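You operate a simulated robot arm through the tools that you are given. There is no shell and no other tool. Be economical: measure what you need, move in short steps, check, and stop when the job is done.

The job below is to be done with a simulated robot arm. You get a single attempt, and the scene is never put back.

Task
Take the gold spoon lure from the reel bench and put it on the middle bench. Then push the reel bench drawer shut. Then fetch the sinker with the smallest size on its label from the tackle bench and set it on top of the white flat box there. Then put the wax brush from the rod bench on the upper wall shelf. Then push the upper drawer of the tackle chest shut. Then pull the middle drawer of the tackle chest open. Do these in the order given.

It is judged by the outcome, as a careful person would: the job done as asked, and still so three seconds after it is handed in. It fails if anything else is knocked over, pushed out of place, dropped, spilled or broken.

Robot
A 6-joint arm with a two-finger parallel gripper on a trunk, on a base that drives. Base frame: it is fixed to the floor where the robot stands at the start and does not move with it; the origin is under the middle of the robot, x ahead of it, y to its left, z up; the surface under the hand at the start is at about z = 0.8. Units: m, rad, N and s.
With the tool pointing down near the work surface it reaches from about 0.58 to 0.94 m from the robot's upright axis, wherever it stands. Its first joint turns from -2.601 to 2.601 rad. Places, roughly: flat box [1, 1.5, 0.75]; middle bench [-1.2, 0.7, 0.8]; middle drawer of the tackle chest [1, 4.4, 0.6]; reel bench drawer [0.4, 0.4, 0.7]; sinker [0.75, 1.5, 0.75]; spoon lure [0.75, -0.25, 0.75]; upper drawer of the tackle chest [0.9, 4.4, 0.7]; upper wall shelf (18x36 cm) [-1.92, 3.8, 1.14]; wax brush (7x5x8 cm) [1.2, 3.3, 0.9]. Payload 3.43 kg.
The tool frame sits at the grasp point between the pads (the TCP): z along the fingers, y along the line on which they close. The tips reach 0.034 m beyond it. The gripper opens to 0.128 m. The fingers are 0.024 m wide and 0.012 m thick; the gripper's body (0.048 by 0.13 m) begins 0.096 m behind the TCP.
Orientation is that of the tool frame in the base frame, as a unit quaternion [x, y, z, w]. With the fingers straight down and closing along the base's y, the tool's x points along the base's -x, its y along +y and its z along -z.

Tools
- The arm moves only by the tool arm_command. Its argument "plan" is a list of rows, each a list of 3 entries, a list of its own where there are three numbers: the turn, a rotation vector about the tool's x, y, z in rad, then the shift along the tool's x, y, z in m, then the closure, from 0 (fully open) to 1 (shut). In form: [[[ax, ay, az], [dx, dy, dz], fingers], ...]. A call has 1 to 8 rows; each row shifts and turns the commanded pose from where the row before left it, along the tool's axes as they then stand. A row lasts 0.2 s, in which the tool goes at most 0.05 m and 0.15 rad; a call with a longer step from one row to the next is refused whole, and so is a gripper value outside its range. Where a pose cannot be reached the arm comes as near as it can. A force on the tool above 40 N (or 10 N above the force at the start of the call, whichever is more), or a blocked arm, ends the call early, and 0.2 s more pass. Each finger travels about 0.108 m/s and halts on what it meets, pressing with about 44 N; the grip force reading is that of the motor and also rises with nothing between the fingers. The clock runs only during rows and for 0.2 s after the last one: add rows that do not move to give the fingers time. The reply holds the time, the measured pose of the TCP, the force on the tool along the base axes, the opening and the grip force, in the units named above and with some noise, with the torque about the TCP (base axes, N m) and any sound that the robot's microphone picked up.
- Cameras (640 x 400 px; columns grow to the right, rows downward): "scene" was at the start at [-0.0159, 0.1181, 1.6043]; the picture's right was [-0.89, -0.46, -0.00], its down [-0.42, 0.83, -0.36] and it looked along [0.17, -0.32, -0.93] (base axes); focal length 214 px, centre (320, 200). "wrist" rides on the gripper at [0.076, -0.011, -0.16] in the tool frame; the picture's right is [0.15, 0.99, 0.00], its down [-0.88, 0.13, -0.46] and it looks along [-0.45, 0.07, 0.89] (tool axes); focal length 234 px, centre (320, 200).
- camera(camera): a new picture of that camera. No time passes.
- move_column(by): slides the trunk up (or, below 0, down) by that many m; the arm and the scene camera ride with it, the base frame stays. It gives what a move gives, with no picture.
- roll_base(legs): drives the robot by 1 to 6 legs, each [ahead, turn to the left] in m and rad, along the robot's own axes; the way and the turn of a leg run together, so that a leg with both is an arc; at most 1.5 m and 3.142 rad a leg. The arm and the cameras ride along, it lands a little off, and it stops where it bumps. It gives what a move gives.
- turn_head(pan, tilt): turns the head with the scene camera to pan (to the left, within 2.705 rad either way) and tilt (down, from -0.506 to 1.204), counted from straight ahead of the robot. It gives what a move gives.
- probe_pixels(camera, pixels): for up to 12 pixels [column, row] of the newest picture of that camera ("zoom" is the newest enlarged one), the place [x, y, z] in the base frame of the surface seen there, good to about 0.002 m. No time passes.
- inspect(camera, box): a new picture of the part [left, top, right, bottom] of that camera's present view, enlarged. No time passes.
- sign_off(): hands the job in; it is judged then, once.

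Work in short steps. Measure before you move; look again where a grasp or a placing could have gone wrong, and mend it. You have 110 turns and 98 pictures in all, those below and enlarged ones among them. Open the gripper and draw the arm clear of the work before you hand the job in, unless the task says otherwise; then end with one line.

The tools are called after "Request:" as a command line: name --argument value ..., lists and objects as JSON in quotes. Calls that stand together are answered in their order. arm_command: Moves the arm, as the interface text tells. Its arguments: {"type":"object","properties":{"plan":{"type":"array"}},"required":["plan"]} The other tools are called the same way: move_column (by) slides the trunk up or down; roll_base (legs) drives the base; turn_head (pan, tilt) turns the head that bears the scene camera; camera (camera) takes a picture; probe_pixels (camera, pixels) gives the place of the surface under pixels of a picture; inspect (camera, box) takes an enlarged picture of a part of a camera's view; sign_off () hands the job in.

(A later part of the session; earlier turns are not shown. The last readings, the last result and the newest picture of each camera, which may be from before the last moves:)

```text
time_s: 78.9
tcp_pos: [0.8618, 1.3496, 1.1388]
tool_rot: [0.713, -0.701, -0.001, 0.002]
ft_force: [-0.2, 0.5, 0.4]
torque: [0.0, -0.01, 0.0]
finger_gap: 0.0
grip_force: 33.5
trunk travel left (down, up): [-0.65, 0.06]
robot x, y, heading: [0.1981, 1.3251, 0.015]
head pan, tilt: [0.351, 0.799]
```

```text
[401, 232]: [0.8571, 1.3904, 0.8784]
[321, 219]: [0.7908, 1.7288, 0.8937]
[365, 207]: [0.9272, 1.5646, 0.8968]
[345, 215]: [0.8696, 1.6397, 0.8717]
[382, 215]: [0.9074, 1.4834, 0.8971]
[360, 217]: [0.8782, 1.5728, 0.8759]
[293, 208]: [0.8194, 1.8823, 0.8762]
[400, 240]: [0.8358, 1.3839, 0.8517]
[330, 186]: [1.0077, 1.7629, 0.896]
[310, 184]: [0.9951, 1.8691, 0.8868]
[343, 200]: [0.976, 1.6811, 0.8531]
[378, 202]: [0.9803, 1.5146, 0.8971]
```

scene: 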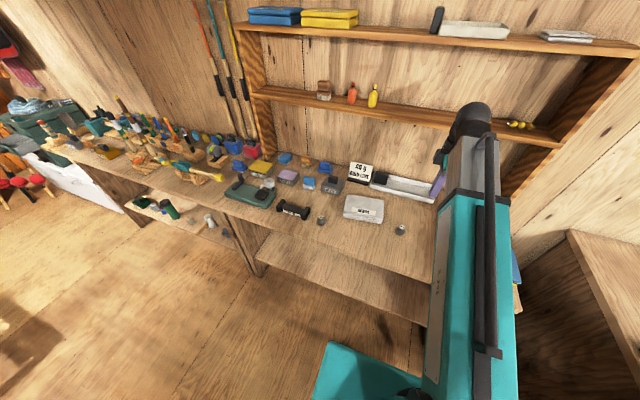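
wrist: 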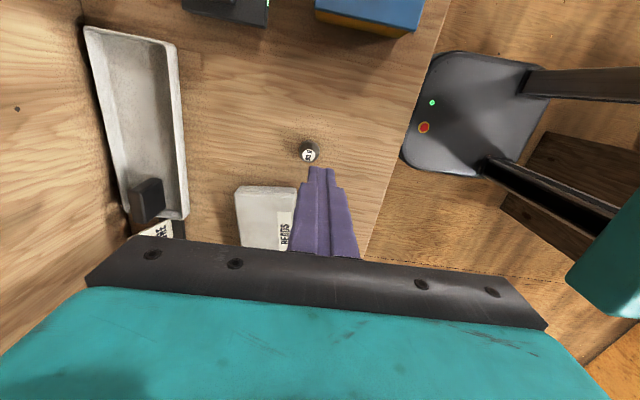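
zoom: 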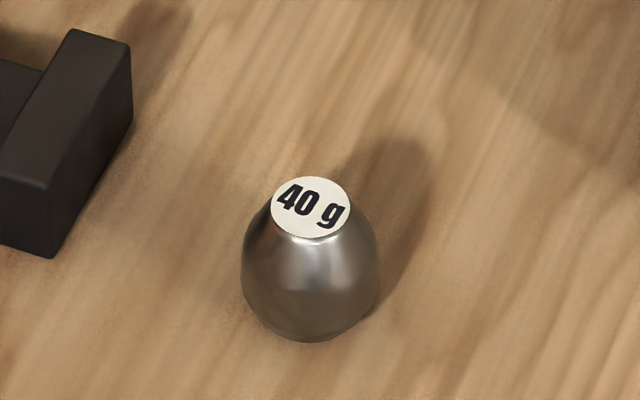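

Labels read 40 g (left, at ~(0.80,1.73)) and 90 g. I check the rest of the bench for any other sinker before choosing.

Request:
inspect --camera "scene" --box '[80, 90, 350, 260]'

Request:
inspect --camera "scene" --box '[200, 130, 350, 225]'

Request:
inspect --camera "scene" --box '[310, 205, 334, 229]'

Request:
probe_pixels --camera "zoom" --pixels '[[250, 280], [370, 280], [310, 300], [310, 205], [310, 235], [310, 335]]'

```text
2.35 times, centred on (215, 175) of scene
```

zoom: 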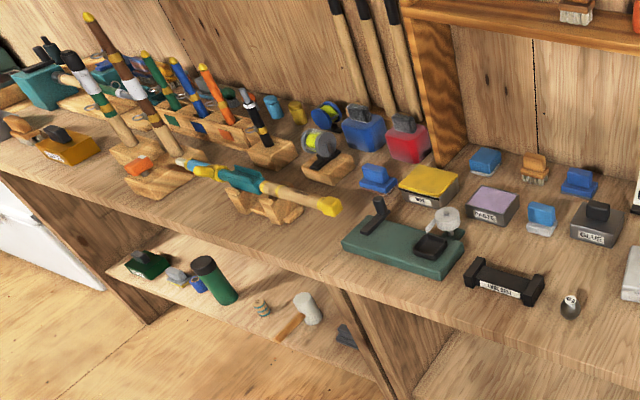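

```text
4.21 times, centred on (275, 178) of scene
```

zoom: 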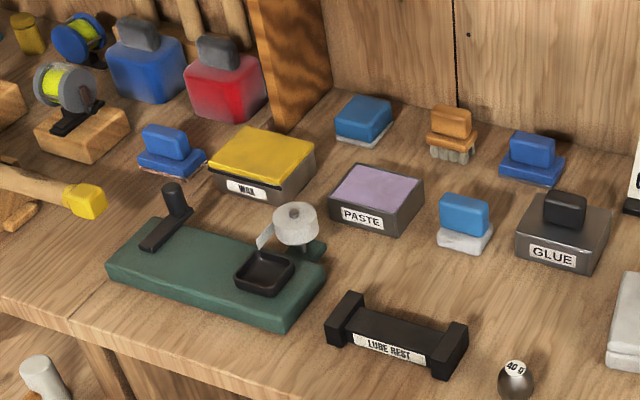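

```text
16.00 times, centred on (322, 217) of scene
```

zoom: 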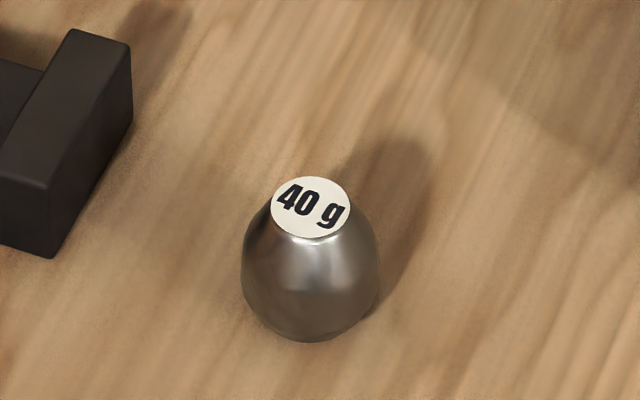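

```text
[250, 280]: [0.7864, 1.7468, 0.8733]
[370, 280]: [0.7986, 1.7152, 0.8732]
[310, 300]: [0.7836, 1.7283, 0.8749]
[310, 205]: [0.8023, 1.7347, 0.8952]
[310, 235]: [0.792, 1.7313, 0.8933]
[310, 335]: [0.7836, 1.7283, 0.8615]
```

Only these two sinkers seen so far; the 40 g one is at (0.797,1.731), ~34 mm wide, top 0.895, bench 0.853. I'll move above it, and then view the part hidden by the arm.

Request:
arm_command --plan '[[[0, 0, 0], [-0.0478, 0.0075, 0], 0.9], [[0, 0, 0], [-0.0478, 0.0075, 0], 0.7], [[0, 0, 0], [-0.0478, 0.0075, 0], 0.5], [[0, 0, 0], [-0.0478, 0.0075, 0], 0.45], [[0, 0, 0], [-0.0478, 0.0075, 0], 0.45], [[0, 0, 0], [-0.0478, 0.0075, 0], 0.45], [[0, 0, 0], [-0.0478, 0.0075, 0], 0.45], [[0, 0, 0], [-0.0478, 0.0075, 0], 0.45]]'

Request:
arm_command --plan '[[[0, 0, 0], [0, 0, 0.045], 0.45], [[0, 0, 0], [0, 0, 0.045], 0.45], [[0, 0, 0], [0, 0, 0], 0.45]]'

Request:
camera --camera "wrist"

Request:
camera --camera "scene"

```text
time_s: 80.7
tcp_pos: [0.7924, 1.7348, 1.1379]
tool_rot: [0.713, -0.701, -0.001, 0.002]
ft_force: [0.0, 0.5, -0.7]
torque: [0.01, -0.03, 0.01]
finger_gap: 0.0702
grip_force: 0.2
trunk travel left (down, up): [-0.65, 0.06]
robot x, y, heading: [0.1974, 1.3248, 0.02]
head pan, tilt: [0.351, 0.799]
```

```text
time_s: 81.5
tcp_pos: [0.7911, 1.7313, 1.0488]
tool_rot: [0.713, -0.701, -0.001, 0.002]
ft_force: [0.1, 0.5, 0.3]
torque: [-0.02, -0.01, 0.0]
finger_gap: 0.0704
grip_force: 0.0
trunk travel left (down, up): [-0.65, 0.06]
robot x, y, heading: [0.1978, 1.327, 0.013]
head pan, tilt: [0.351, 0.799]
```

```text
61 pictures are left
```

wrist: 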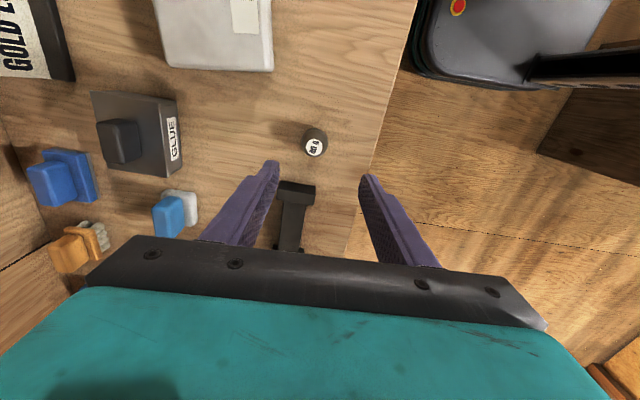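

```text
60 pictures are left
```

scene: 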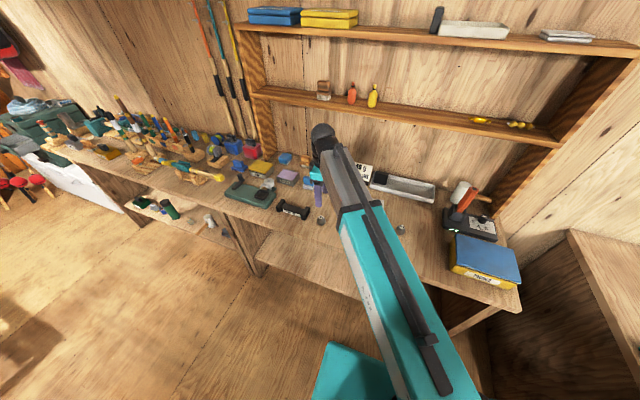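

Check the right end for another sinker and re-measure the target from the wrist.

Request:
inspect --camera "scene" --box '[370, 160, 530, 260]'

Request:
probe_pixels --camera "wrist" --pixels '[[315, 147], [303, 140], [327, 136], [314, 129], [296, 186], [340, 150], [217, 10], [165, 10], [270, 60], [175, 65], [222, 40]]'

```text
4.00 times, centred on (450, 210) of scene
```

zoom: 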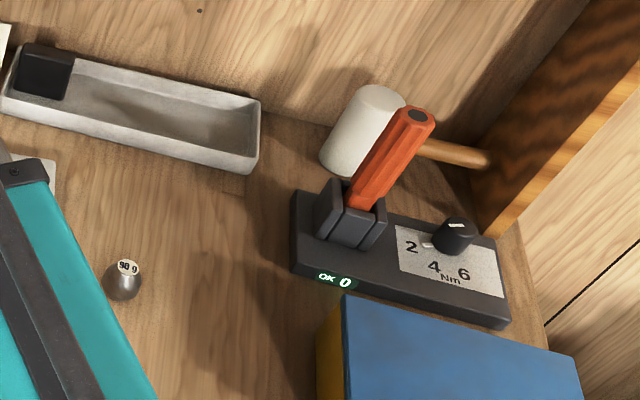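

```text
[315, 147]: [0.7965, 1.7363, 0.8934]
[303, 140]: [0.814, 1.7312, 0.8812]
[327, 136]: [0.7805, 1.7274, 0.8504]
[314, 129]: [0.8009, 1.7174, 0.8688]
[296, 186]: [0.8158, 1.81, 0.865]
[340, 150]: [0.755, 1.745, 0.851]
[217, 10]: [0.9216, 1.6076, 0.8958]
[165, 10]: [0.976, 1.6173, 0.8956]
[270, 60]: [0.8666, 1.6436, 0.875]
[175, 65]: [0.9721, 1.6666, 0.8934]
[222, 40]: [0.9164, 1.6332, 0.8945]
```

Sinker centre (0.797,1.735). I'll line up, descend to z≈0.89 and grip.

Request:
arm_command --plan '[[[0, 0, 0], [-0.004, -0.006, 0.035], 0.45], [[0, 0, 0], [0, 0, 0.045], 0.45], [[0, 0, 0], [0, 0, 0.04], 0.45], [[0, 0, 0], [0, 0, 0.025], 0.45], [[0, 0, 0], [0, 0, 0.014], 0.45], [[0, 0, 0], [0, 0, 0], 0.45]]'

Request:
camera --camera "wrist"

```text
time_s: 82.9
tcp_pos: [0.7979, 1.7344, 0.8894]
tool_rot: [0.713, -0.701, -0.001, 0.002]
ft_force: [-0.3, -0.1, 0.3]
torque: [-0.01, 0.0, 0.02]
finger_gap: 0.0704
grip_force: 0.1
trunk travel left (down, up): [-0.65, 0.06]
robot x, y, heading: [0.1956, 1.3268, 0.012]
head pan, tilt: [0.351, 0.799]
```

```text
58 pictures are left
```

wrist: 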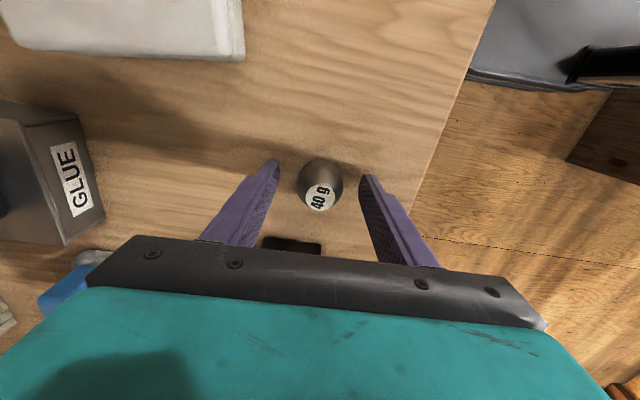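

Centred on the 40 g sinker; closing and lifting.

Request:
arm_command --plan '[[[0, 0, 0], [0, 0, 0], 0.6], [[0, 0, 0], [0, 0, 0], 0.8], [[0, 0, 0], [0, 0, 0], 1], [[0, 0, 0], [0, 0, 0], 1], [[0, 0, 0], [0, 0, -0.03], 1], [[0, 0, 0], [0, 0, -0.04], 1], [[0, 0, 0], [0, 0, -0.04], 1]]'

Request:
camera --camera "wrist"

```text
time_s: 84.5
tcp_pos: [0.7997, 1.7356, 0.9997]
tool_rot: [0.712, -0.702, -0.002, 0.002]
ft_force: [-0.3, 1.1, -2.0]
torque: [0.02, -0.01, -0.01]
finger_gap: 0.0373
grip_force: 44.0
trunk travel left (down, up): [-0.65, 0.06]
robot x, y, heading: [0.1945, 1.3246, 0.011]
head pan, tilt: [0.351, 0.799]
```

```text
57 pictures are left
```

wrist: 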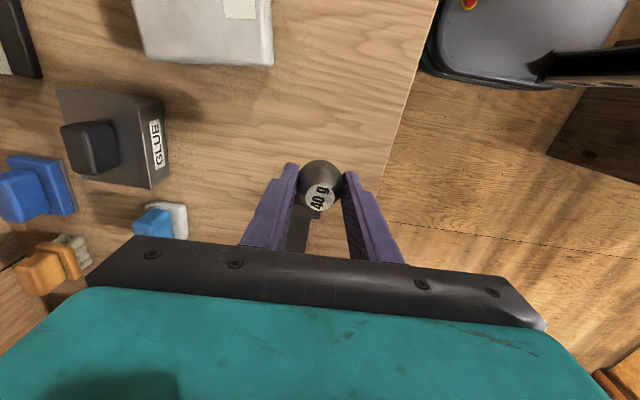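

Held upright. Moving over the white box centre (~(0.925,1.56)).

Request:
arm_command --plan '[[[0, 0, 0], [0.0354, -0.0247, 0], 1], [[0, 0, 0], [0.0354, -0.0247, 0], 1], [[0, 0, 0], [0.0354, -0.0247, 0], 1], [[0, 0, 0], [0.0354, -0.0247, 0], 1], [[0, 0, 0], [0.0354, -0.0247, 0], 1], [[0, 0, 0], [0, 0, 0], 1]]'

Request:
camera --camera "wrist"

Request:
probe_pixels --camera "wrist" --pixels '[[240, 150], [380, 150], [260, 100], [360, 190], [320, 130], [290, 220], [300, 140]]'

```text
time_s: 85.9
tcp_pos: [0.9255, 1.5608, 1.0012]
tool_rot: [0.713, -0.701, -0.001, 0.003]
ft_force: [-0.2, 0.1, -2.6]
torque: [0.01, -0.03, 0.02]
finger_gap: 0.037
grip_force: 44.1
trunk travel left (down, up): [-0.65, 0.06]
robot x, y, heading: [0.1994, 1.326, 0.016]
head pan, tilt: [0.351, 0.799]
```

```text
56 pictures are left
```

wrist: 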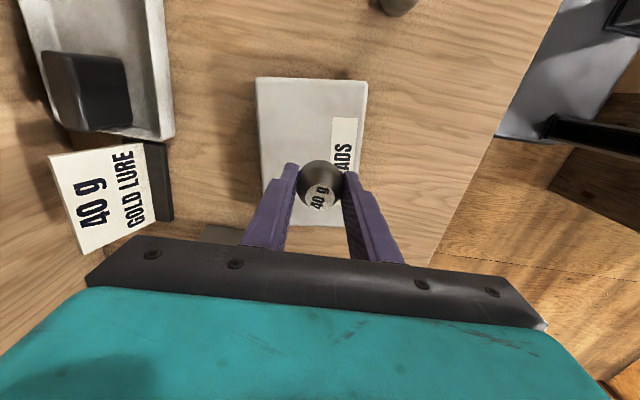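

```text
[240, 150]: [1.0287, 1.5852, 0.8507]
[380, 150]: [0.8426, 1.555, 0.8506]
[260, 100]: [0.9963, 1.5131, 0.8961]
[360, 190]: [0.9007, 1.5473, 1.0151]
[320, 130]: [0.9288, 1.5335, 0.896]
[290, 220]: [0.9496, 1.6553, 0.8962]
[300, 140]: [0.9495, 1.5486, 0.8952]
```

Box top at 0.896, sinker over its middle. Lowering to TCP z≈0.935 and releasing.

Request:
arm_command --plan '[[[0, 0, 0], [-0.005, 0, 0.03], 1], [[0, 0, 0], [0, 0, 0.025], 1], [[0, 0, 0], [0, 0, 0.011], 1], [[0, 0, 0], [0, 0, 0], 1], [[0, 0, 0], [0, 0, 0], 0.9], [[0, 0, 0], [0, 0, 0], 0.55], [[0, 0, 0], [0, 0, 0], 0.5], [[0, 0, 0], [0, 0, 0], 0.5]]'

Request:
camera --camera "wrist"

```text
time_s: 87.7
tcp_pos: [0.9253, 1.5649, 0.9348]
tool_rot: [0.712, -0.702, 0.0, 0.003]
ft_force: [-0.2, 1.2, -0.5]
torque: [0.02, 0.02, 0.02]
finger_gap: 0.064
grip_force: 0.0
trunk travel left (down, up): [-0.65, 0.06]
robot x, y, heading: [0.1996, 1.3266, 0.014]
head pan, tilt: [0.351, 0.799]
```

```text
55 pictures are left
```

wrist: 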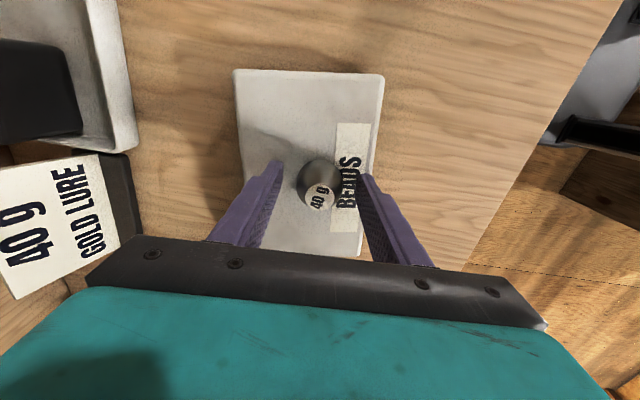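

Sinker stands on the box. I'll lift, draw back, then look left toward the rod bench.

Request:
arm_command --plan '[[[0, 0, 0], [0, 0, -0.03], 0.5], [[0, 0, 0], [0, 0, -0.045], 0.5], [[0, 0, 0], [0, 0, -0.045], 0.5], [[0, 0, 0], [0, 0, -0.045], 0.5], [[0, 0, 0], [0.02, 0.045, 0], 0.5], [[0, 0, 0], [0.04, 0.03, 0], 0.5], [[0, 0, 0], [0.04, 0.03, 0], 0.5], [[0, 0, 0], [0.04, 0.03, 0], 0.5]]'

Request:
turn_head --pan 1.2 --tilt 0.5

Request:
camera --camera "scene"

Request:
camera --camera "wrist"

```text
time_s: 89.5
tcp_pos: [0.7937, 1.4233, 1.0994]
tool_rot: [0.714, -0.701, -0.002, 0.002]
ft_force: [-0.9, -0.3, 0.3]
torque: [0.01, -0.02, 0.03]
finger_gap: 0.0639
grip_force: 0.0
trunk travel left (down, up): [-0.65, 0.06]
robot x, y, heading: [0.1958, 1.3278, 0.012]
head pan, tilt: [0.351, 0.799]
```

```text
time_s: 90.7
tcp_pos: [0.7956, 1.4238, 1.0996]
tool_rot: [0.712, -0.702, -0.001, 0.003]
ft_force: [-0.7, 0.8, 0.0]
torque: [-0.02, 0.01, 0.02]
finger_gap: 0.0639
grip_force: 0.2
trunk travel left (down, up): [-0.65, 0.06]
robot x, y, heading: [0.1985, 1.3242, 0.013]
head pan, tilt: [1.201, 0.499]
```

```text
54 pictures are left
```

scene: 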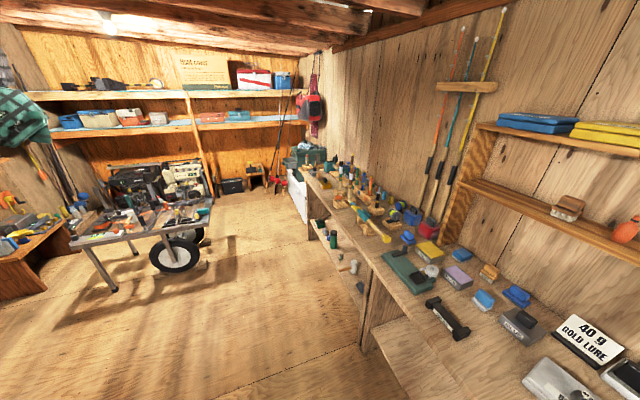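

```text
53 pictures are left
```

wrist: 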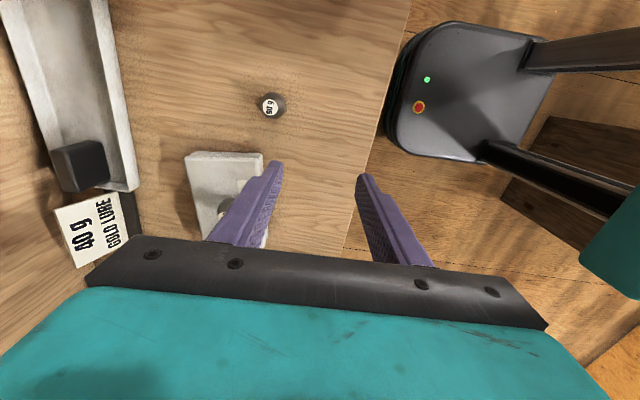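

Zoom on the rod bench part.

Request:
inspect --camera "scene" --box '[270, 130, 440, 250]'

Request:
probe_pixels --camera "scene" --pixels '[[303, 170], [297, 195], [310, 155], [330, 180], [360, 200], [355, 180], [345, 215], [380, 225], [400, 195], [215, 240], [110, 290], [175, 265]]'

```text
3.33 times, centred on (355, 190) of scene
```

zoom: 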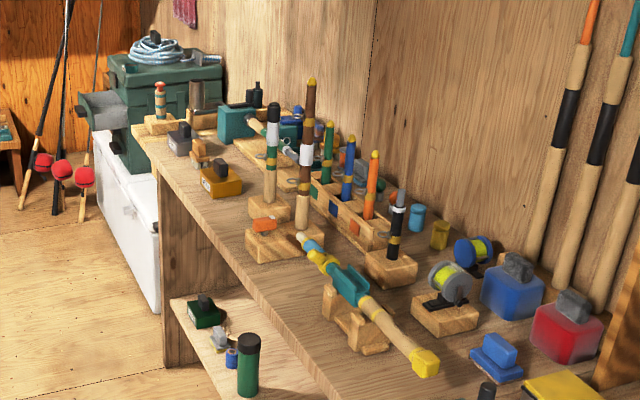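

```text
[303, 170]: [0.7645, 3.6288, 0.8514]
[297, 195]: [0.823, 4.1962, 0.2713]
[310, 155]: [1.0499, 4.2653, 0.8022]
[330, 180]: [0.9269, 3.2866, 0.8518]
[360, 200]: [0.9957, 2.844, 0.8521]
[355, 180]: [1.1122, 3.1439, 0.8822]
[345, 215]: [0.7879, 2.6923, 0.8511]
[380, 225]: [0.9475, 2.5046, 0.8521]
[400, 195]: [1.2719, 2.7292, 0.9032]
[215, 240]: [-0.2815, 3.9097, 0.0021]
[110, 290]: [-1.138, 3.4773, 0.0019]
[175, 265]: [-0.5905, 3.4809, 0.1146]
```

I'll turn left and drive along the bench to about y≈3.0, keeping x≈0.2, then look.

Request:
roll_base --legs '[[0, 1.57], [1.45, 0]]'

Request:
turn_head --pan -1.0 --tilt 0.7

Request:
camera --camera "scene"

```text
time_s: 104.2
tcp_pos: [0.0777, 3.3667, 1.1016]
tool_rot: [1.0, 0.008, 0.001, 0.002]
ft_force: [0.3, 0.5, -0.6]
torque: [0.03, -0.02, 0.01]
finger_gap: 0.0641
grip_force: 0.2
trunk travel left (down, up): [-0.65, 0.06]
robot x, y, heading: [0.1779, 2.7713, 1.588]
head pan, tilt: [1.201, 0.499]
```

```text
time_s: 106.2
tcp_pos: [0.0781, 3.3669, 1.1001]
tool_rot: [1.0, 0.009, 0.0, 0.003]
ft_force: [0.0, 0.7, 0.1]
torque: [-0.04, 0.0, -0.02]
finger_gap: 0.064
grip_force: 0.0
trunk travel left (down, up): [-0.65, 0.06]
robot x, y, heading: [0.1758, 2.7716, 1.587]
head pan, tilt: [-1.0, 0.7]
```

```text
51 pictures are left
```

scene: 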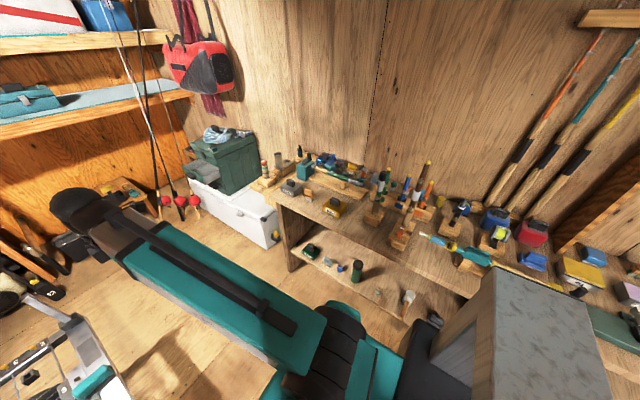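

Zoom on the rod bench's far end.

Request:
inspect --camera "scene" --box '[250, 135, 370, 220]'

Request:
inspect --camera "scene" --box '[350, 150, 470, 250]'

Request:
inspect --camera "scene" --box '[170, 110, 290, 260]'

```text
4.71 times, centred on (310, 178) of scene
```

zoom: 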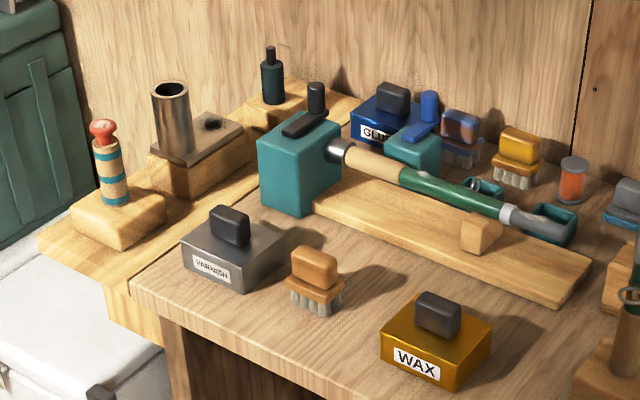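

```text
4.00 times, centred on (410, 200) of scene
```

zoom: 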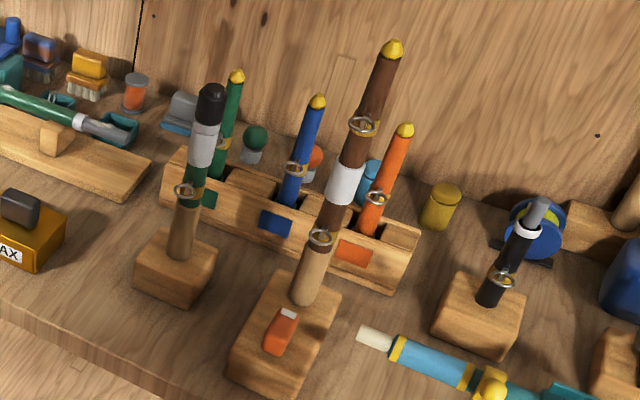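

```text
2.67 times, centred on (230, 185) of scene
```

zoom: 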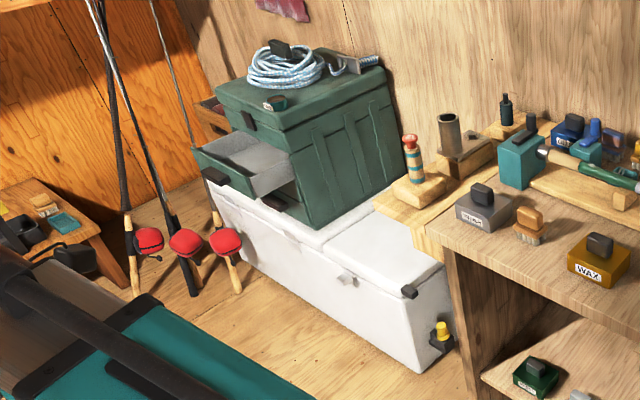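

Several brushes: orange one by WAX/VARNISH at front, dark one and yellow one at the back. Probing each against the stated (1.2,3.3,0.9).

Request:
inspect --camera "scene" --box '[325, 140, 385, 180]'

Request:
probe_pixels --camera "scene" --pixels '[[310, 191], [310, 199], [342, 163], [355, 165], [354, 172], [333, 204], [366, 178], [377, 178], [294, 187], [340, 170]]'

```text
10.00 times, centred on (355, 160) of scene
```

zoom: 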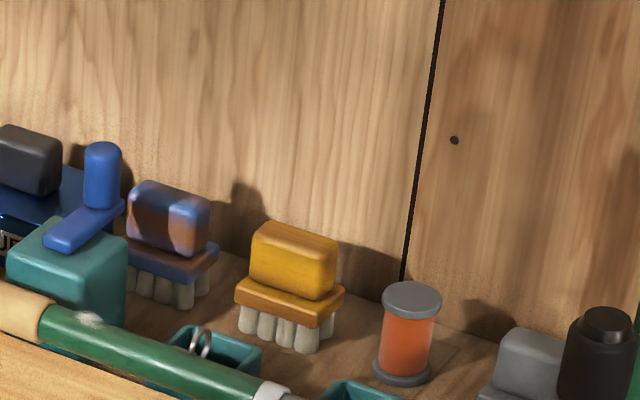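

```text
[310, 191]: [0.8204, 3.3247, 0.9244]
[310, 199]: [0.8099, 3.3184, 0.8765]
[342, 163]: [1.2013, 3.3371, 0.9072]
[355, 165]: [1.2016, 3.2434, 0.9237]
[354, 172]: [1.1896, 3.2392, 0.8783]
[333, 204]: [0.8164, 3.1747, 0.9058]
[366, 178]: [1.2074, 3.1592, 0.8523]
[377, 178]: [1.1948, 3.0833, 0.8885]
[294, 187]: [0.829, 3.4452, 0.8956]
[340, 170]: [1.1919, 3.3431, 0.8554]
```

Yellow brush matches the gold WAX tin's colour (blue pairs with the blue GLUE tin). I'll raise the hand, then drive in front of that spot for a closer look.

Request:
arm_command --plan '[[[0, 0, 0], [0, 0, -0.045], 0.5], [[0, 0, 0], [0, 0, -0.045], 0.5]]'

Request:
roll_base --legs '[[0, -0.26], [0.44, 0], [0, -1.33]]'

Request:
turn_head --pan -0.3 --tilt 0.75

Request:
camera --camera "scene"

Request:
camera --camera "wrist"

```text
time_s: 106.8
tcp_pos: [0.0774, 3.3666, 1.1911]
tool_rot: [1.0, 0.008, 0.001, -0.001]
ft_force: [0.5, -0.4, 0.3]
torque: [0.01, -0.01, 0.01]
finger_gap: 0.0638
grip_force: 0.1
trunk travel left (down, up): [-0.65, 0.06]
robot x, y, heading: [0.175, 2.769, 1.587]
head pan, tilt: [-1.0, 0.7]
```

```text
time_s: 115.5
tcp_pos: [0.8843, 3.2701, 1.1899]
tool_rot: [-0.697, 0.717, -0.001, 0.001]
ft_force: [-0.4, 0.1, 0.3]
torque: [0.01, 0.01, 0.02]
finger_gap: 0.0639
grip_force: 0.2
trunk travel left (down, up): [-0.65, 0.06]
robot x, y, heading: [0.2827, 3.1676, -0.022]
head pan, tilt: [-1.0, 0.7]
```

```text
time_s: 116.5
tcp_pos: [0.8839, 3.2698, 1.1909]
tool_rot: [-0.697, 0.717, 0.0, 0.0]
ft_force: [-1.3, -0.1, 0.9]
torque: [0.05, 0.04, -0.01]
finger_gap: 0.0641
grip_force: 0.1
trunk travel left (down, up): [-0.65, 0.06]
robot x, y, heading: [0.2848, 3.1668, -0.021]
head pan, tilt: [-0.3, 0.75]
```

```text
46 pictures are left
```

scene: 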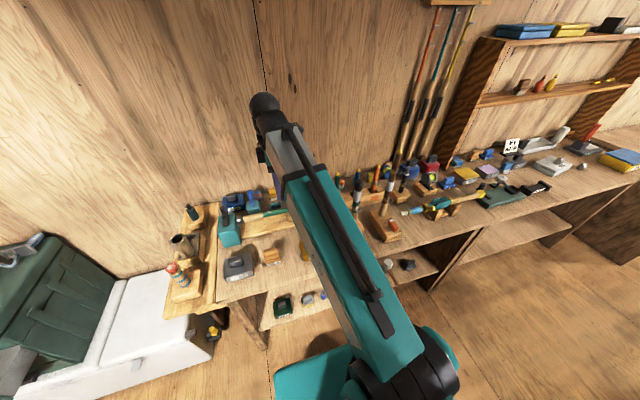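

```text
45 pictures are left
```

wrist: 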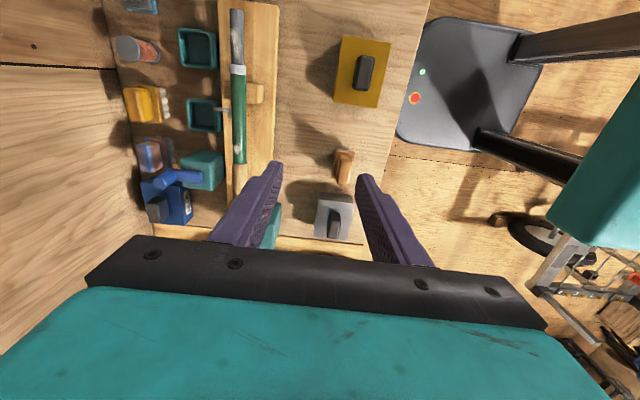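

The wrist camera sees all three brushes: yellow at (148,103), blue at (155,152), tan at (344,165). Zooming and measuring.

Request:
inspect --camera "wrist" --box '[110, 70, 238, 150]'

Request:
probe_pixels --camera "zoom" --pixels '[[90, 110], [90, 230], [150, 160], [210, 170], [180, 110], [200, 240], [285, 120], [285, 215], [150, 400], [30, 160], [160, 65], [100, 165]]'

Request:
probe_pixels --camera "wrist" --pixels '[[20, 130], [115, 100], [150, 48], [125, 48], [155, 145], [200, 115], [238, 70], [344, 160]]'

```text
5.00 times, centred on (174, 110) of wrist
```

zoom: 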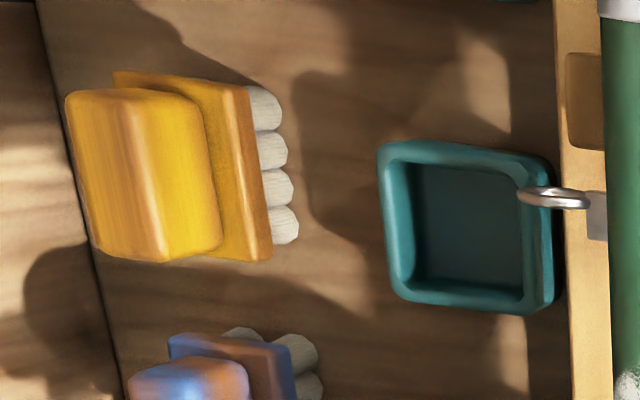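

```text
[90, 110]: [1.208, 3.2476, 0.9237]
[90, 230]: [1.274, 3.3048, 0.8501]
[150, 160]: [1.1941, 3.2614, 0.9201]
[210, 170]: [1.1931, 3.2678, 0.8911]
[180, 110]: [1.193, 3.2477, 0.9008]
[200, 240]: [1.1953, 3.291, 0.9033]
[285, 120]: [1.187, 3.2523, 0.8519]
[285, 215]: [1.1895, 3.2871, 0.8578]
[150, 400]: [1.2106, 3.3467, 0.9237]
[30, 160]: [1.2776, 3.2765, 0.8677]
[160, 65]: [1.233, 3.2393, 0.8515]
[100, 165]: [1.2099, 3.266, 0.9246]
```

```text
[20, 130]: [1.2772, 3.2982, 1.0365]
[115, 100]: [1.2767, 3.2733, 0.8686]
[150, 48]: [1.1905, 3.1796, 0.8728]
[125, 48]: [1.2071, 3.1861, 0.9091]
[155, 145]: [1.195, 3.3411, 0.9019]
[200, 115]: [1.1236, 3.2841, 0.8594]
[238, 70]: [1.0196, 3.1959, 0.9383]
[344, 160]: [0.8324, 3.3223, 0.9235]
```

The yellow brush is centred at about (1.21,3.267,0.89), matching the stated place. I check the base clearance to the bench and turn the hand so it closes along y.

Request:
probe_pixels --camera "wrist" --pixels '[[403, 130], [410, 80], [425, 25], [395, 100], [480, 80]]'

Request:
arm_command --plan '[[[0, 0, 0.1403], [0, 0, 0], 0.5], [[0, 0, 0.1403], [0, 0, 0], 0.5], [[0, 0, 0.1403], [0, 0, 0], 0.5], [[0, 0, 0.1403], [0, 0, 0], 0.5], [[0, 0, 0.1403], [0, 0, 0], 0.5], [[0, 0, 0.1403], [0, 0, 0], 0.5], [[0, 0, 0.1403], [0, 0, 0], 0.4], [[0, 0, 0.1403], [0, 0, 0], 0.4]]'

Request:
arm_command --plan '[[[0, 0, 0.1403], [0, 0, 0], 0.4], [[0, 0, 0.1403], [0, 0, 0], 0.4], [[0, 0, 0.1403], [0, 0, 0], 0.4]]'

```text
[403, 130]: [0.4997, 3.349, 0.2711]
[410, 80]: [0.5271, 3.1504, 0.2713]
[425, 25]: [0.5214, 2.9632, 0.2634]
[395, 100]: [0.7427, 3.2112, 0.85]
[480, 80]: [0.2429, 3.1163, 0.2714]
```

```text
time_s: 118.1
tcp_pos: [0.8858, 3.2682, 1.1899]
tool_rot: [-0.315, 0.949, -0.005, 0.003]
ft_force: [15.9, -15.9, 2.4]
torque: [2.62, 2.65, 1.8]
finger_gap: 0.0767
grip_force: 0.0
trunk travel left (down, up): [-0.65, 0.06]
robot x, y, heading: [0.2849, 3.1691, -0.019]
head pan, tilt: [-0.3, 0.75]
stopped in row 7: the force on the tool passed its limit at 110 N (the readings are from after the stop); the commanded pose is now the measured one
```

```text
time_s: 118.4
tcp_pos: [0.886, 3.2681, 1.191]
tool_rot: [-0.314, 0.949, -0.005, 0.003]
ft_force: [9.5, -10.9, 1.7]
torque: [1.72, 1.69, 1.19]
finger_gap: 0.0766
grip_force: 0.1
trunk travel left (down, up): [-0.65, 0.06]
robot x, y, heading: [0.2815, 3.1687, -0.014]
head pan, tilt: [-0.3, 0.75]
stopped in row 1: the force on the tool passed its limit at 78 N (the readings are from after the stop); the commanded pose is now the measured one
```

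Unexpected contact. I look before doing anything more.

Request:
camera --camera "wrist"

Request:
camera --camera "scene"

```text
43 pictures are left
```

wrist: 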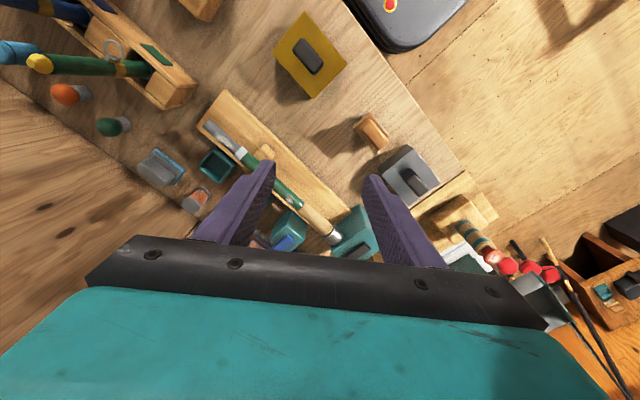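

```text
42 pictures are left
```

scene: 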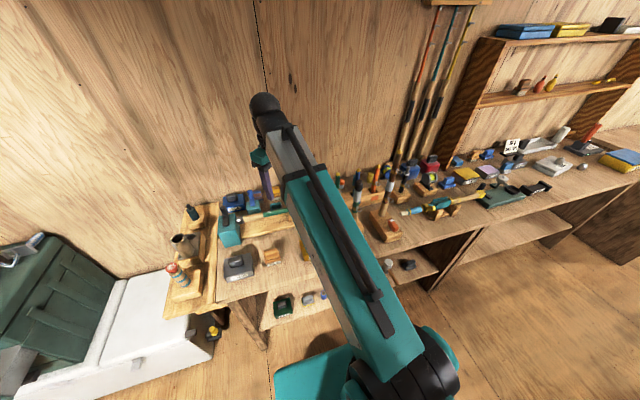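

No object touched; it looks like the hand rubbing its own forearm in this folded, high pose. I'll back off the turn, lower to z≈1.08, and then continue.

Request:
arm_command --plan '[[[0, 0, -0.08], [0, 0, 0], 0.4], [[0, 0, 0], [0, 0, 0.04], 0.4], [[0, 0, 0], [0, 0, 0.04], 0.4], [[0, 0, 0], [0, 0, 0.03], 0.4], [[0, 0, 0], [0, 0, 0], 0.4]]'

Request:
arm_command --plan '[[[0, 0, 0.12], [0, 0, 0], 0.4], [[0, 0, 0.12], [0, 0, 0], 0.4], [[0, 0, 0.12], [0, 0, 0], 0.4], [[0, 0, 0.12], [0, 0, 0], 0.4], [[0, 0, 0.12], [0, 0, 0], 0.4], [[0, 0, 0.12], [0, 0, 0], 0.4]]'

```text
time_s: 119.6
tcp_pos: [0.8867, 3.2685, 1.0795]
tool_rot: [-0.351, 0.936, -0.006, 0.004]
ft_force: [0.2, -0.8, -0.2]
torque: [-0.02, 0.04, 0.02]
finger_gap: 0.077
grip_force: 0.1
trunk travel left (down, up): [-0.65, 0.06]
robot x, y, heading: [0.2856, 3.1685, -0.02]
head pan, tilt: [-0.3, 0.75]
```

```text
time_s: 121.0
tcp_pos: [0.8865, 3.2675, 1.0802]
tool_rot: [0.003, 1.0, -0.004, 0.004]
ft_force: [-0.1, -0.2, 0.3]
torque: [-0.02, 0.0, 0.0]
finger_gap: 0.077
grip_force: 0.1
trunk travel left (down, up): [-0.65, 0.06]
robot x, y, heading: [0.2799, 3.1659, -0.02]
head pan, tilt: [-0.3, 0.75]
```

Turn completed cleanly. Base front has 0.2 m to the bench, so I'll drive ahead 0.12 m to bring the brush into comfortable reach.

Request:
roll_base --legs '[[0.12, 0]]'

Request:
camera --camera "wrist"

```text
time_s: 122.3
tcp_pos: [1.0068, 3.2674, 1.0798]
tool_rot: [0.0, 1.0, -0.005, 0.005]
ft_force: [-0.3, 0.6, -0.8]
torque: [0.0, 0.04, 0.0]
finger_gap: 0.0767
grip_force: 0.1
trunk travel left (down, up): [-0.65, 0.06]
robot x, y, heading: [0.4026, 3.1651, -0.018]
head pan, tilt: [-0.3, 0.75]
```

```text
41 pictures are left
```

wrist: 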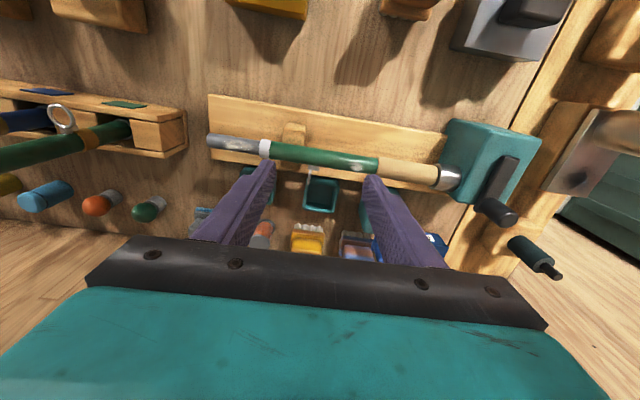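

Moving forward over the brush at this height.

Request:
arm_command --plan '[[[0, 0, 0], [-0.04, 0, 0], 0.4], [[0, 0, 0], [-0.04, 0, 0], 0.4], [[0, 0, 0], [-0.04, 0, 0], 0.4], [[0, 0, 0], [-0.04, 0, 0], 0.4], [[0, 0, 0], [-0.035, 0, 0.0], 0.4], [[0, 0, 0], [0, 0, 0.03], 0.4], [[0, 0, 0], [0, 0, 0], 0.4]]'

Request:
camera --camera "wrist"

```text
time_s: 123.9
tcp_pos: [1.2019, 3.2657, 1.0515]
tool_rot: [0.0, 1.0, -0.005, 0.005]
ft_force: [-0.7, -0.4, 0.3]
torque: [0.0, 0.01, 0.03]
finger_gap: 0.0768
grip_force: 0.1
trunk travel left (down, up): [-0.65, 0.06]
robot x, y, heading: [0.4016, 3.1659, -0.023]
head pan, tilt: [-0.3, 0.75]
```

```text
40 pictures are left
```

wrist: 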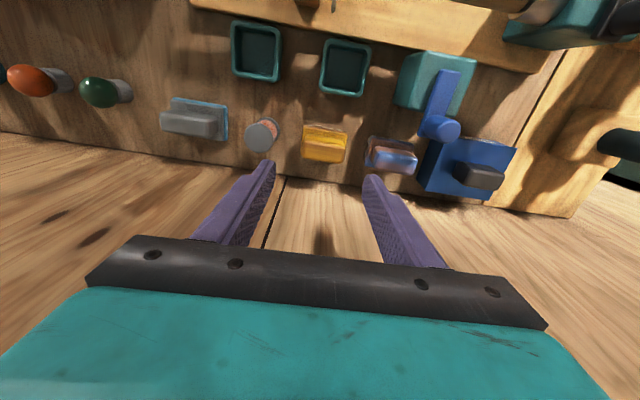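

Zoom and probe the handle edges and neighbours.

Request:
inspect --camera "wrist" --box '[230, 100, 430, 200]'

Request:
probe_pixels --camera "wrist" --pixels '[[304, 150], [345, 152], [325, 160], [325, 145], [325, 135], [303, 140], [349, 138], [370, 160], [369, 152], [276, 135], [385, 160], [274, 150]]'

```text
3.20 times, centred on (330, 150) of wrist
```

zoom: 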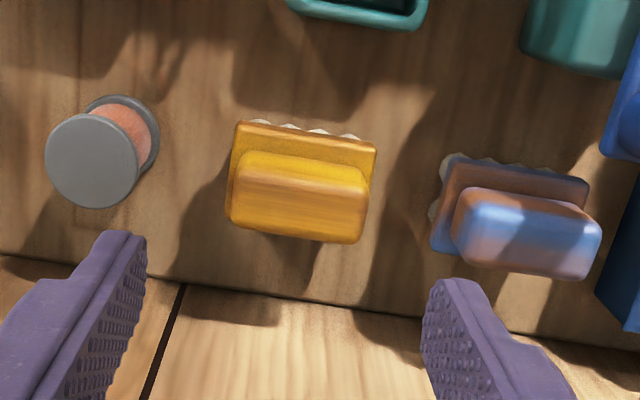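

```text
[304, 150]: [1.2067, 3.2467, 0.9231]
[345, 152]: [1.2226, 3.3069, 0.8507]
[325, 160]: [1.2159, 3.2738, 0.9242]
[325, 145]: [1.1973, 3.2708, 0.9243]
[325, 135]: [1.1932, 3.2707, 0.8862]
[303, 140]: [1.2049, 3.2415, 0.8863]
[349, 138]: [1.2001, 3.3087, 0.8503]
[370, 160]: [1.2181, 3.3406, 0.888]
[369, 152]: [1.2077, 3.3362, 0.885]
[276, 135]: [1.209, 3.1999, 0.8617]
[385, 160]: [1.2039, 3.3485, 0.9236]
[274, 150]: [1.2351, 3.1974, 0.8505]
```

Handle centre (1.212,3.270), top 0.924, width 53 mm; neighbours 32 mm away. I'll narrow the fingers, line up and descend to z≈0.926.

Request:
arm_command --plan '[[[0, 0, 0.08], [-0.01, 0.004, 0.02], 0.465], [[0, 0, 0], [0, 0, 0.035], 0.465], [[0, 0, 0], [0, 0, 0.035], 0.465], [[0, 0, 0], [0, 0, 0.025], 0.465], [[0, 0, 0], [0, 0, 0.01], 0.465], [[0, 0, 0], [0, 0, 0], 0.465]]'

Request:
camera --camera "wrist"

```text
time_s: 125.3
tcp_pos: [1.2124, 3.2689, 0.9292]
tool_rot: [0.04, 0.999, -0.003, 0.005]
ft_force: [-0.2, -0.2, -0.5]
torque: [0.01, 0.0, 0.01]
finger_gap: 0.0686
grip_force: 0.1
trunk travel left (down, up): [-0.65, 0.06]
robot x, y, heading: [0.4025, 3.1679, -0.024]
head pan, tilt: [-0.3, 0.75]
```

```text
38 pictures are left
```

wrist: 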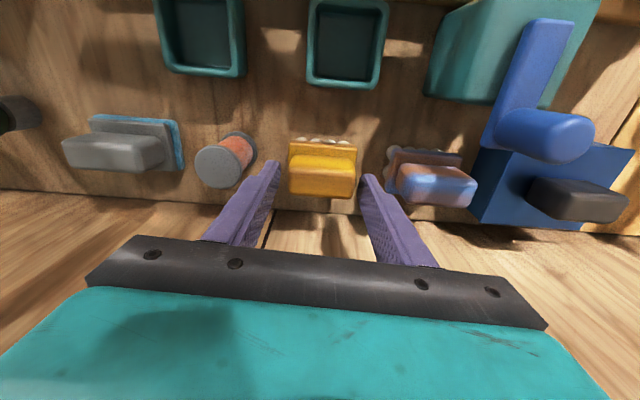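

Handle lies between the pads. Closing and lifting straight up.

Request:
arm_command --plan '[[[0, 0, 0], [0, 0, 0.003], 0.6], [[0, 0, 0], [0, 0, 0], 0.8], [[0, 0, 0], [0, 0, 0], 1], [[0, 0, 0], [0, 0, -0.02], 1], [[0, 0, 0], [0, 0, -0.035], 1], [[0, 0, 0], [0, 0, -0.04], 1], [[0, 0, 0], [0, 0, -0.04], 1], [[0, 0, 0], [0, 0, -0.03], 1]]'

Request:
camera --camera "wrist"

```text
time_s: 127.1
tcp_pos: [1.2093, 3.2725, 1.0878]
tool_rot: [0.041, 0.999, -0.004, 0.005]
ft_force: [0.3, -0.4, -0.9]
torque: [0.03, -0.01, 0.01]
finger_gap: 0.0534
grip_force: 44.4
trunk travel left (down, up): [-0.65, 0.06]
robot x, y, heading: [0.4022, 3.1629, -0.019]
head pan, tilt: [-0.3, 0.75]
```

```text
37 pictures are left
```

wrist: 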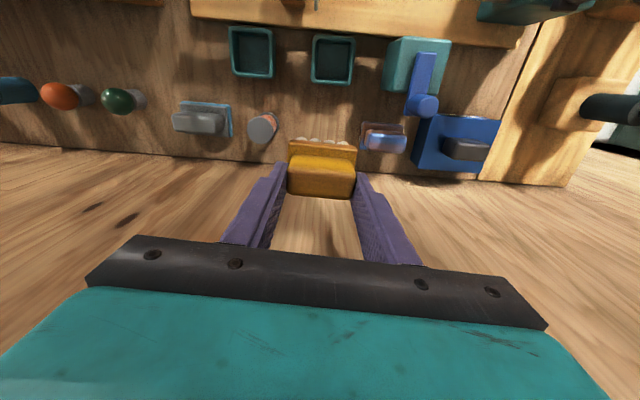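

Brush held. I'll raise slightly, draw back, then look at the other side for the upper wall shelf and the route.

Request:
arm_command --plan '[[[0, 0, 0], [0.02, 0, -0.025], 1], [[0, 0, 0], [0.04, 0, 0], 1], [[0, 0, 0], [0.04, 0, 0], 1], [[0, 0, 0], [0.04, 0, 0], 1], [[0, 0, 0], [0.04, 0, 0], 1], [[0, 0, 0], [0.03, 0, 0], 1]]'

Request:
turn_head --pan 2.6 --tilt 0.45

Request:
camera --camera "scene"

Request:
probe_pixels --camera "scene" --pixels '[[320, 200], [320, 100], [200, 200], [450, 250], [150, 250], [400, 150], [250, 120], [500, 200], [320, 300], [450, 330], [250, 300], [560, 300]]'

```text
time_s: 128.2
tcp_pos: [1.0676, 3.2833, 1.1118]
tool_rot: [0.038, 0.999, -0.003, 0.011]
ft_force: [5.6, 2.3, -11.0]
torque: [-0.25, 0.15, -0.12]
finger_gap: 0.0532
grip_force: 44.3
trunk travel left (down, up): [-0.65, 0.06]
robot x, y, heading: [0.4012, 3.1646, -0.022]
head pan, tilt: [-0.3, 0.75]
stopped in row 5: the force on the tool passed its limit at 53 N (the readings are from after the stop); the commanded pose is now the measured one
```

```text
time_s: 130.7
tcp_pos: [1.0668, 3.2833, 1.1116]
tool_rot: [0.037, 0.999, -0.004, 0.01]
ft_force: [11.6, 1.3, -24.0]
torque: [0.01, 0.13, 0.03]
finger_gap: 0.0536
grip_force: 44.3
trunk travel left (down, up): [-0.65, 0.06]
robot x, y, heading: [0.405, 3.1667, -0.023]
head pan, tilt: [2.601, 0.45]
```

```text
36 pictures are left
```

scene: 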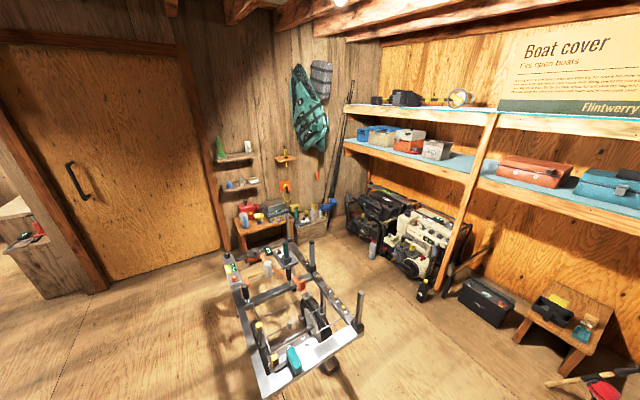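

```text
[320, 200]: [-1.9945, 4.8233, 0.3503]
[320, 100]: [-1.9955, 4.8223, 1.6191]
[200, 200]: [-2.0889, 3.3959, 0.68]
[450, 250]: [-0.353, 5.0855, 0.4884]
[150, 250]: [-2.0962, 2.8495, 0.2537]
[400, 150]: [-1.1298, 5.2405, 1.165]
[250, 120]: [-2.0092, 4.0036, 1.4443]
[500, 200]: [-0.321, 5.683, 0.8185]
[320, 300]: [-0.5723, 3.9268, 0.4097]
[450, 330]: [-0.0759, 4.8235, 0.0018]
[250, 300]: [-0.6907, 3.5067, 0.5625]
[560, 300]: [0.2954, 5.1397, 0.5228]
```

The stop looks like the hand meeting its own forearm again (nothing tall below; brush bottom at 1.04). I'll ease forward and down, then turn the hand back to the radial orientation that works high up; meanwhile zoom in on the shelf.

Request:
arm_command --plan '[[[0, 0, 0], [-0.03, 0, 0.01], 1], [[0, 0, 0], [0, 0, 0.02], 1], [[0, 0, 0], [0, 0, 0], 1]]'

Request:
inspect --camera "scene" --box '[195, 125, 305, 215]'

Request:
probe_pixels --camera "scene" --pixels '[[222, 159], [235, 156], [248, 155], [235, 154], [220, 148], [248, 147], [228, 185], [257, 185], [240, 186], [285, 158], [218, 162], [254, 153]]'

Request:
camera --camera "wrist"

```text
time_s: 131.5
tcp_pos: [1.0979, 3.279, 1.0819]
tool_rot: [0.038, 0.999, -0.004, 0.008]
ft_force: [0.6, -1.0, -1.4]
torque: [0.01, -0.01, 0.01]
finger_gap: 0.0531
grip_force: 44.2
trunk travel left (down, up): [-0.65, 0.06]
robot x, y, heading: [0.4016, 3.1641, -0.02]
head pan, tilt: [2.601, 0.45]
```

```text
4.44 times, centred on (250, 170) of scene
```

zoom: 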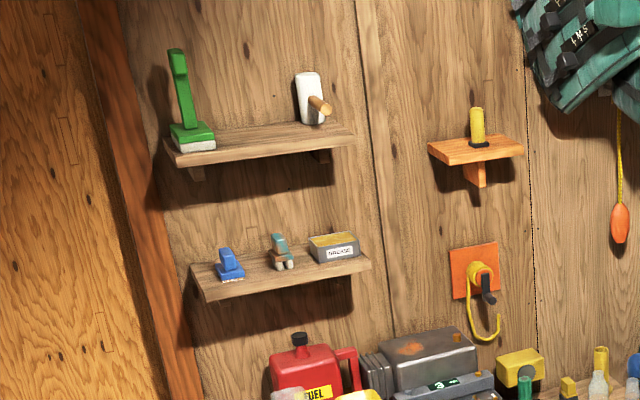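

```text
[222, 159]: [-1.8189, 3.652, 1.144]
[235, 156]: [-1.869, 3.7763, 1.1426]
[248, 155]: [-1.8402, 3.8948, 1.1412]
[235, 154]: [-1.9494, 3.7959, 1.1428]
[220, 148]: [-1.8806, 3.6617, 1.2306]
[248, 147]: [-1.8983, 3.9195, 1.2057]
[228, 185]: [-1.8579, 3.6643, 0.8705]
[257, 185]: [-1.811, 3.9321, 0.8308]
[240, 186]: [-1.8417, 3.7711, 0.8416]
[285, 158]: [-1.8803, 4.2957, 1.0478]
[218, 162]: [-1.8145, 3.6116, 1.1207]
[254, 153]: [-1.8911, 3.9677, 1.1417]
```

```text
34 pictures are left
```

wrist: 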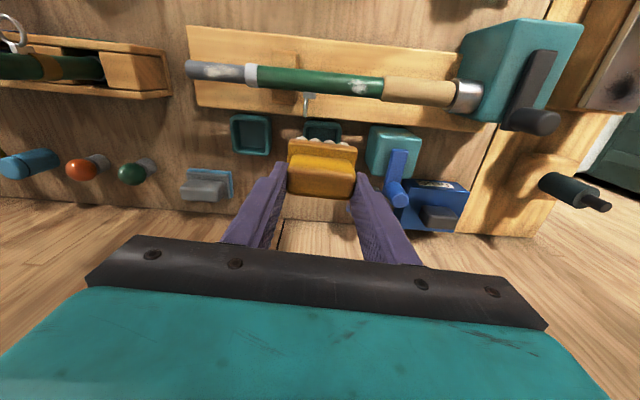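

Upper shelf: top z 1.142, x −1.81…−1.995, y 3.62…3.98, with a free gap around y≈3.78. I map the cart and floor for a route.

Request:
probe_pixels --camera "scene" --pixels '[[228, 265], [262, 395], [360, 335], [310, 245], [235, 330], [200, 300], [100, 330], [40, 290], [240, 245], [290, 235], [160, 380], [20, 340]]'

Request:
arm_command --plan '[[[0, 0, -0.145], [0, 0, 0], 1], [[0, 0, -0.145], [0, 0, 0], 1], [[0, 0, -0.145], [0, 0, 0], 1], [[0, 0, -0.145], [0, 0, 0], 1], [[0, 0, -0.145], [0, 0, 0], 1], [[0, 0, -0.145], [0, 0, 0], 1]]'

Request:
arm_command --plan '[[[0, 0, -0.145], [0, 0, 0], 1], [[0, 0, -0.145], [0, 0, 0], 1], [[0, 0, -0.145], [0, 0, 0], 1], [[0, 0, -0.145], [0, 0, 0], 1], [[0, 0, -0.145], [0, 0, 0], 1]]'

Request:
turn_head --pan 2.7 --tilt 1.0

Request:
camera --camera "scene"

```text
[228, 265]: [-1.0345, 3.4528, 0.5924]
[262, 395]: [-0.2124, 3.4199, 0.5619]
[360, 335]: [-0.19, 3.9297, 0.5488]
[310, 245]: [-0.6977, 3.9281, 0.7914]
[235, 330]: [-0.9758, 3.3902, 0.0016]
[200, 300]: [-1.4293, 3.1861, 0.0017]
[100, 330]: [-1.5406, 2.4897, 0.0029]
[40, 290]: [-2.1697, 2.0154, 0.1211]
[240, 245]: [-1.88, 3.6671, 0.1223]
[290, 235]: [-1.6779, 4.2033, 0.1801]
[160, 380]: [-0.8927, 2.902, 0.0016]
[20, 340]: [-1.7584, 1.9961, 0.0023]
```

```text
time_s: 132.9
tcp_pos: [1.0985, 3.2809, 1.082]
tool_rot: [-0.389, 0.921, -0.007, 0.007]
ft_force: [0.3, 0.2, -0.8]
torque: [0.0, 0.0, -0.02]
finger_gap: 0.0532
grip_force: 44.2
trunk travel left (down, up): [-0.65, 0.06]
robot x, y, heading: [0.4033, 3.1708, -0.018]
head pan, tilt: [2.601, 0.45]
```

```text
time_s: 134.1
tcp_pos: [1.0986, 3.2809, 1.0821]
tool_rot: [-0.69, 0.724, -0.008, 0.004]
ft_force: [0.0, -1.3, 0.2]
torque: [-0.03, -0.02, 0.02]
finger_gap: 0.0531
grip_force: 43.8
trunk travel left (down, up): [-0.65, 0.06]
robot x, y, heading: [0.4013, 3.1599, -0.024]
head pan, tilt: [2.601, 0.45]
```

```text
time_s: 135.1
tcp_pos: [1.0964, 3.2807, 1.0814]
tool_rot: [-0.689, 0.724, -0.008, 0.004]
ft_force: [0.2, 0.4, -0.3]
torque: [-0.01, -0.03, 0.0]
finger_gap: 0.0529
grip_force: 43.9
trunk travel left (down, up): [-0.65, 0.06]
robot x, y, heading: [0.4077, 3.1707, -0.018]
head pan, tilt: [2.7, 1.0]
```

```text
33 pictures are left
```

scene: 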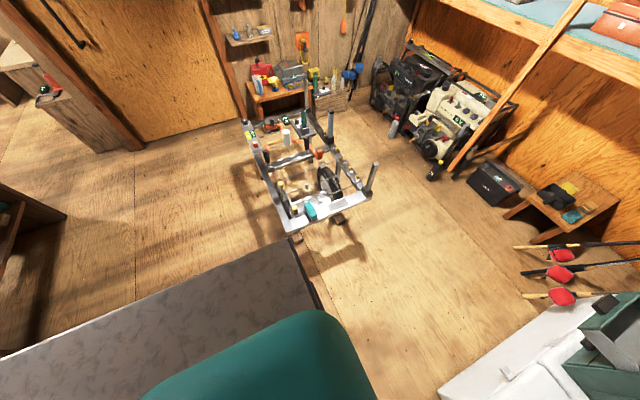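

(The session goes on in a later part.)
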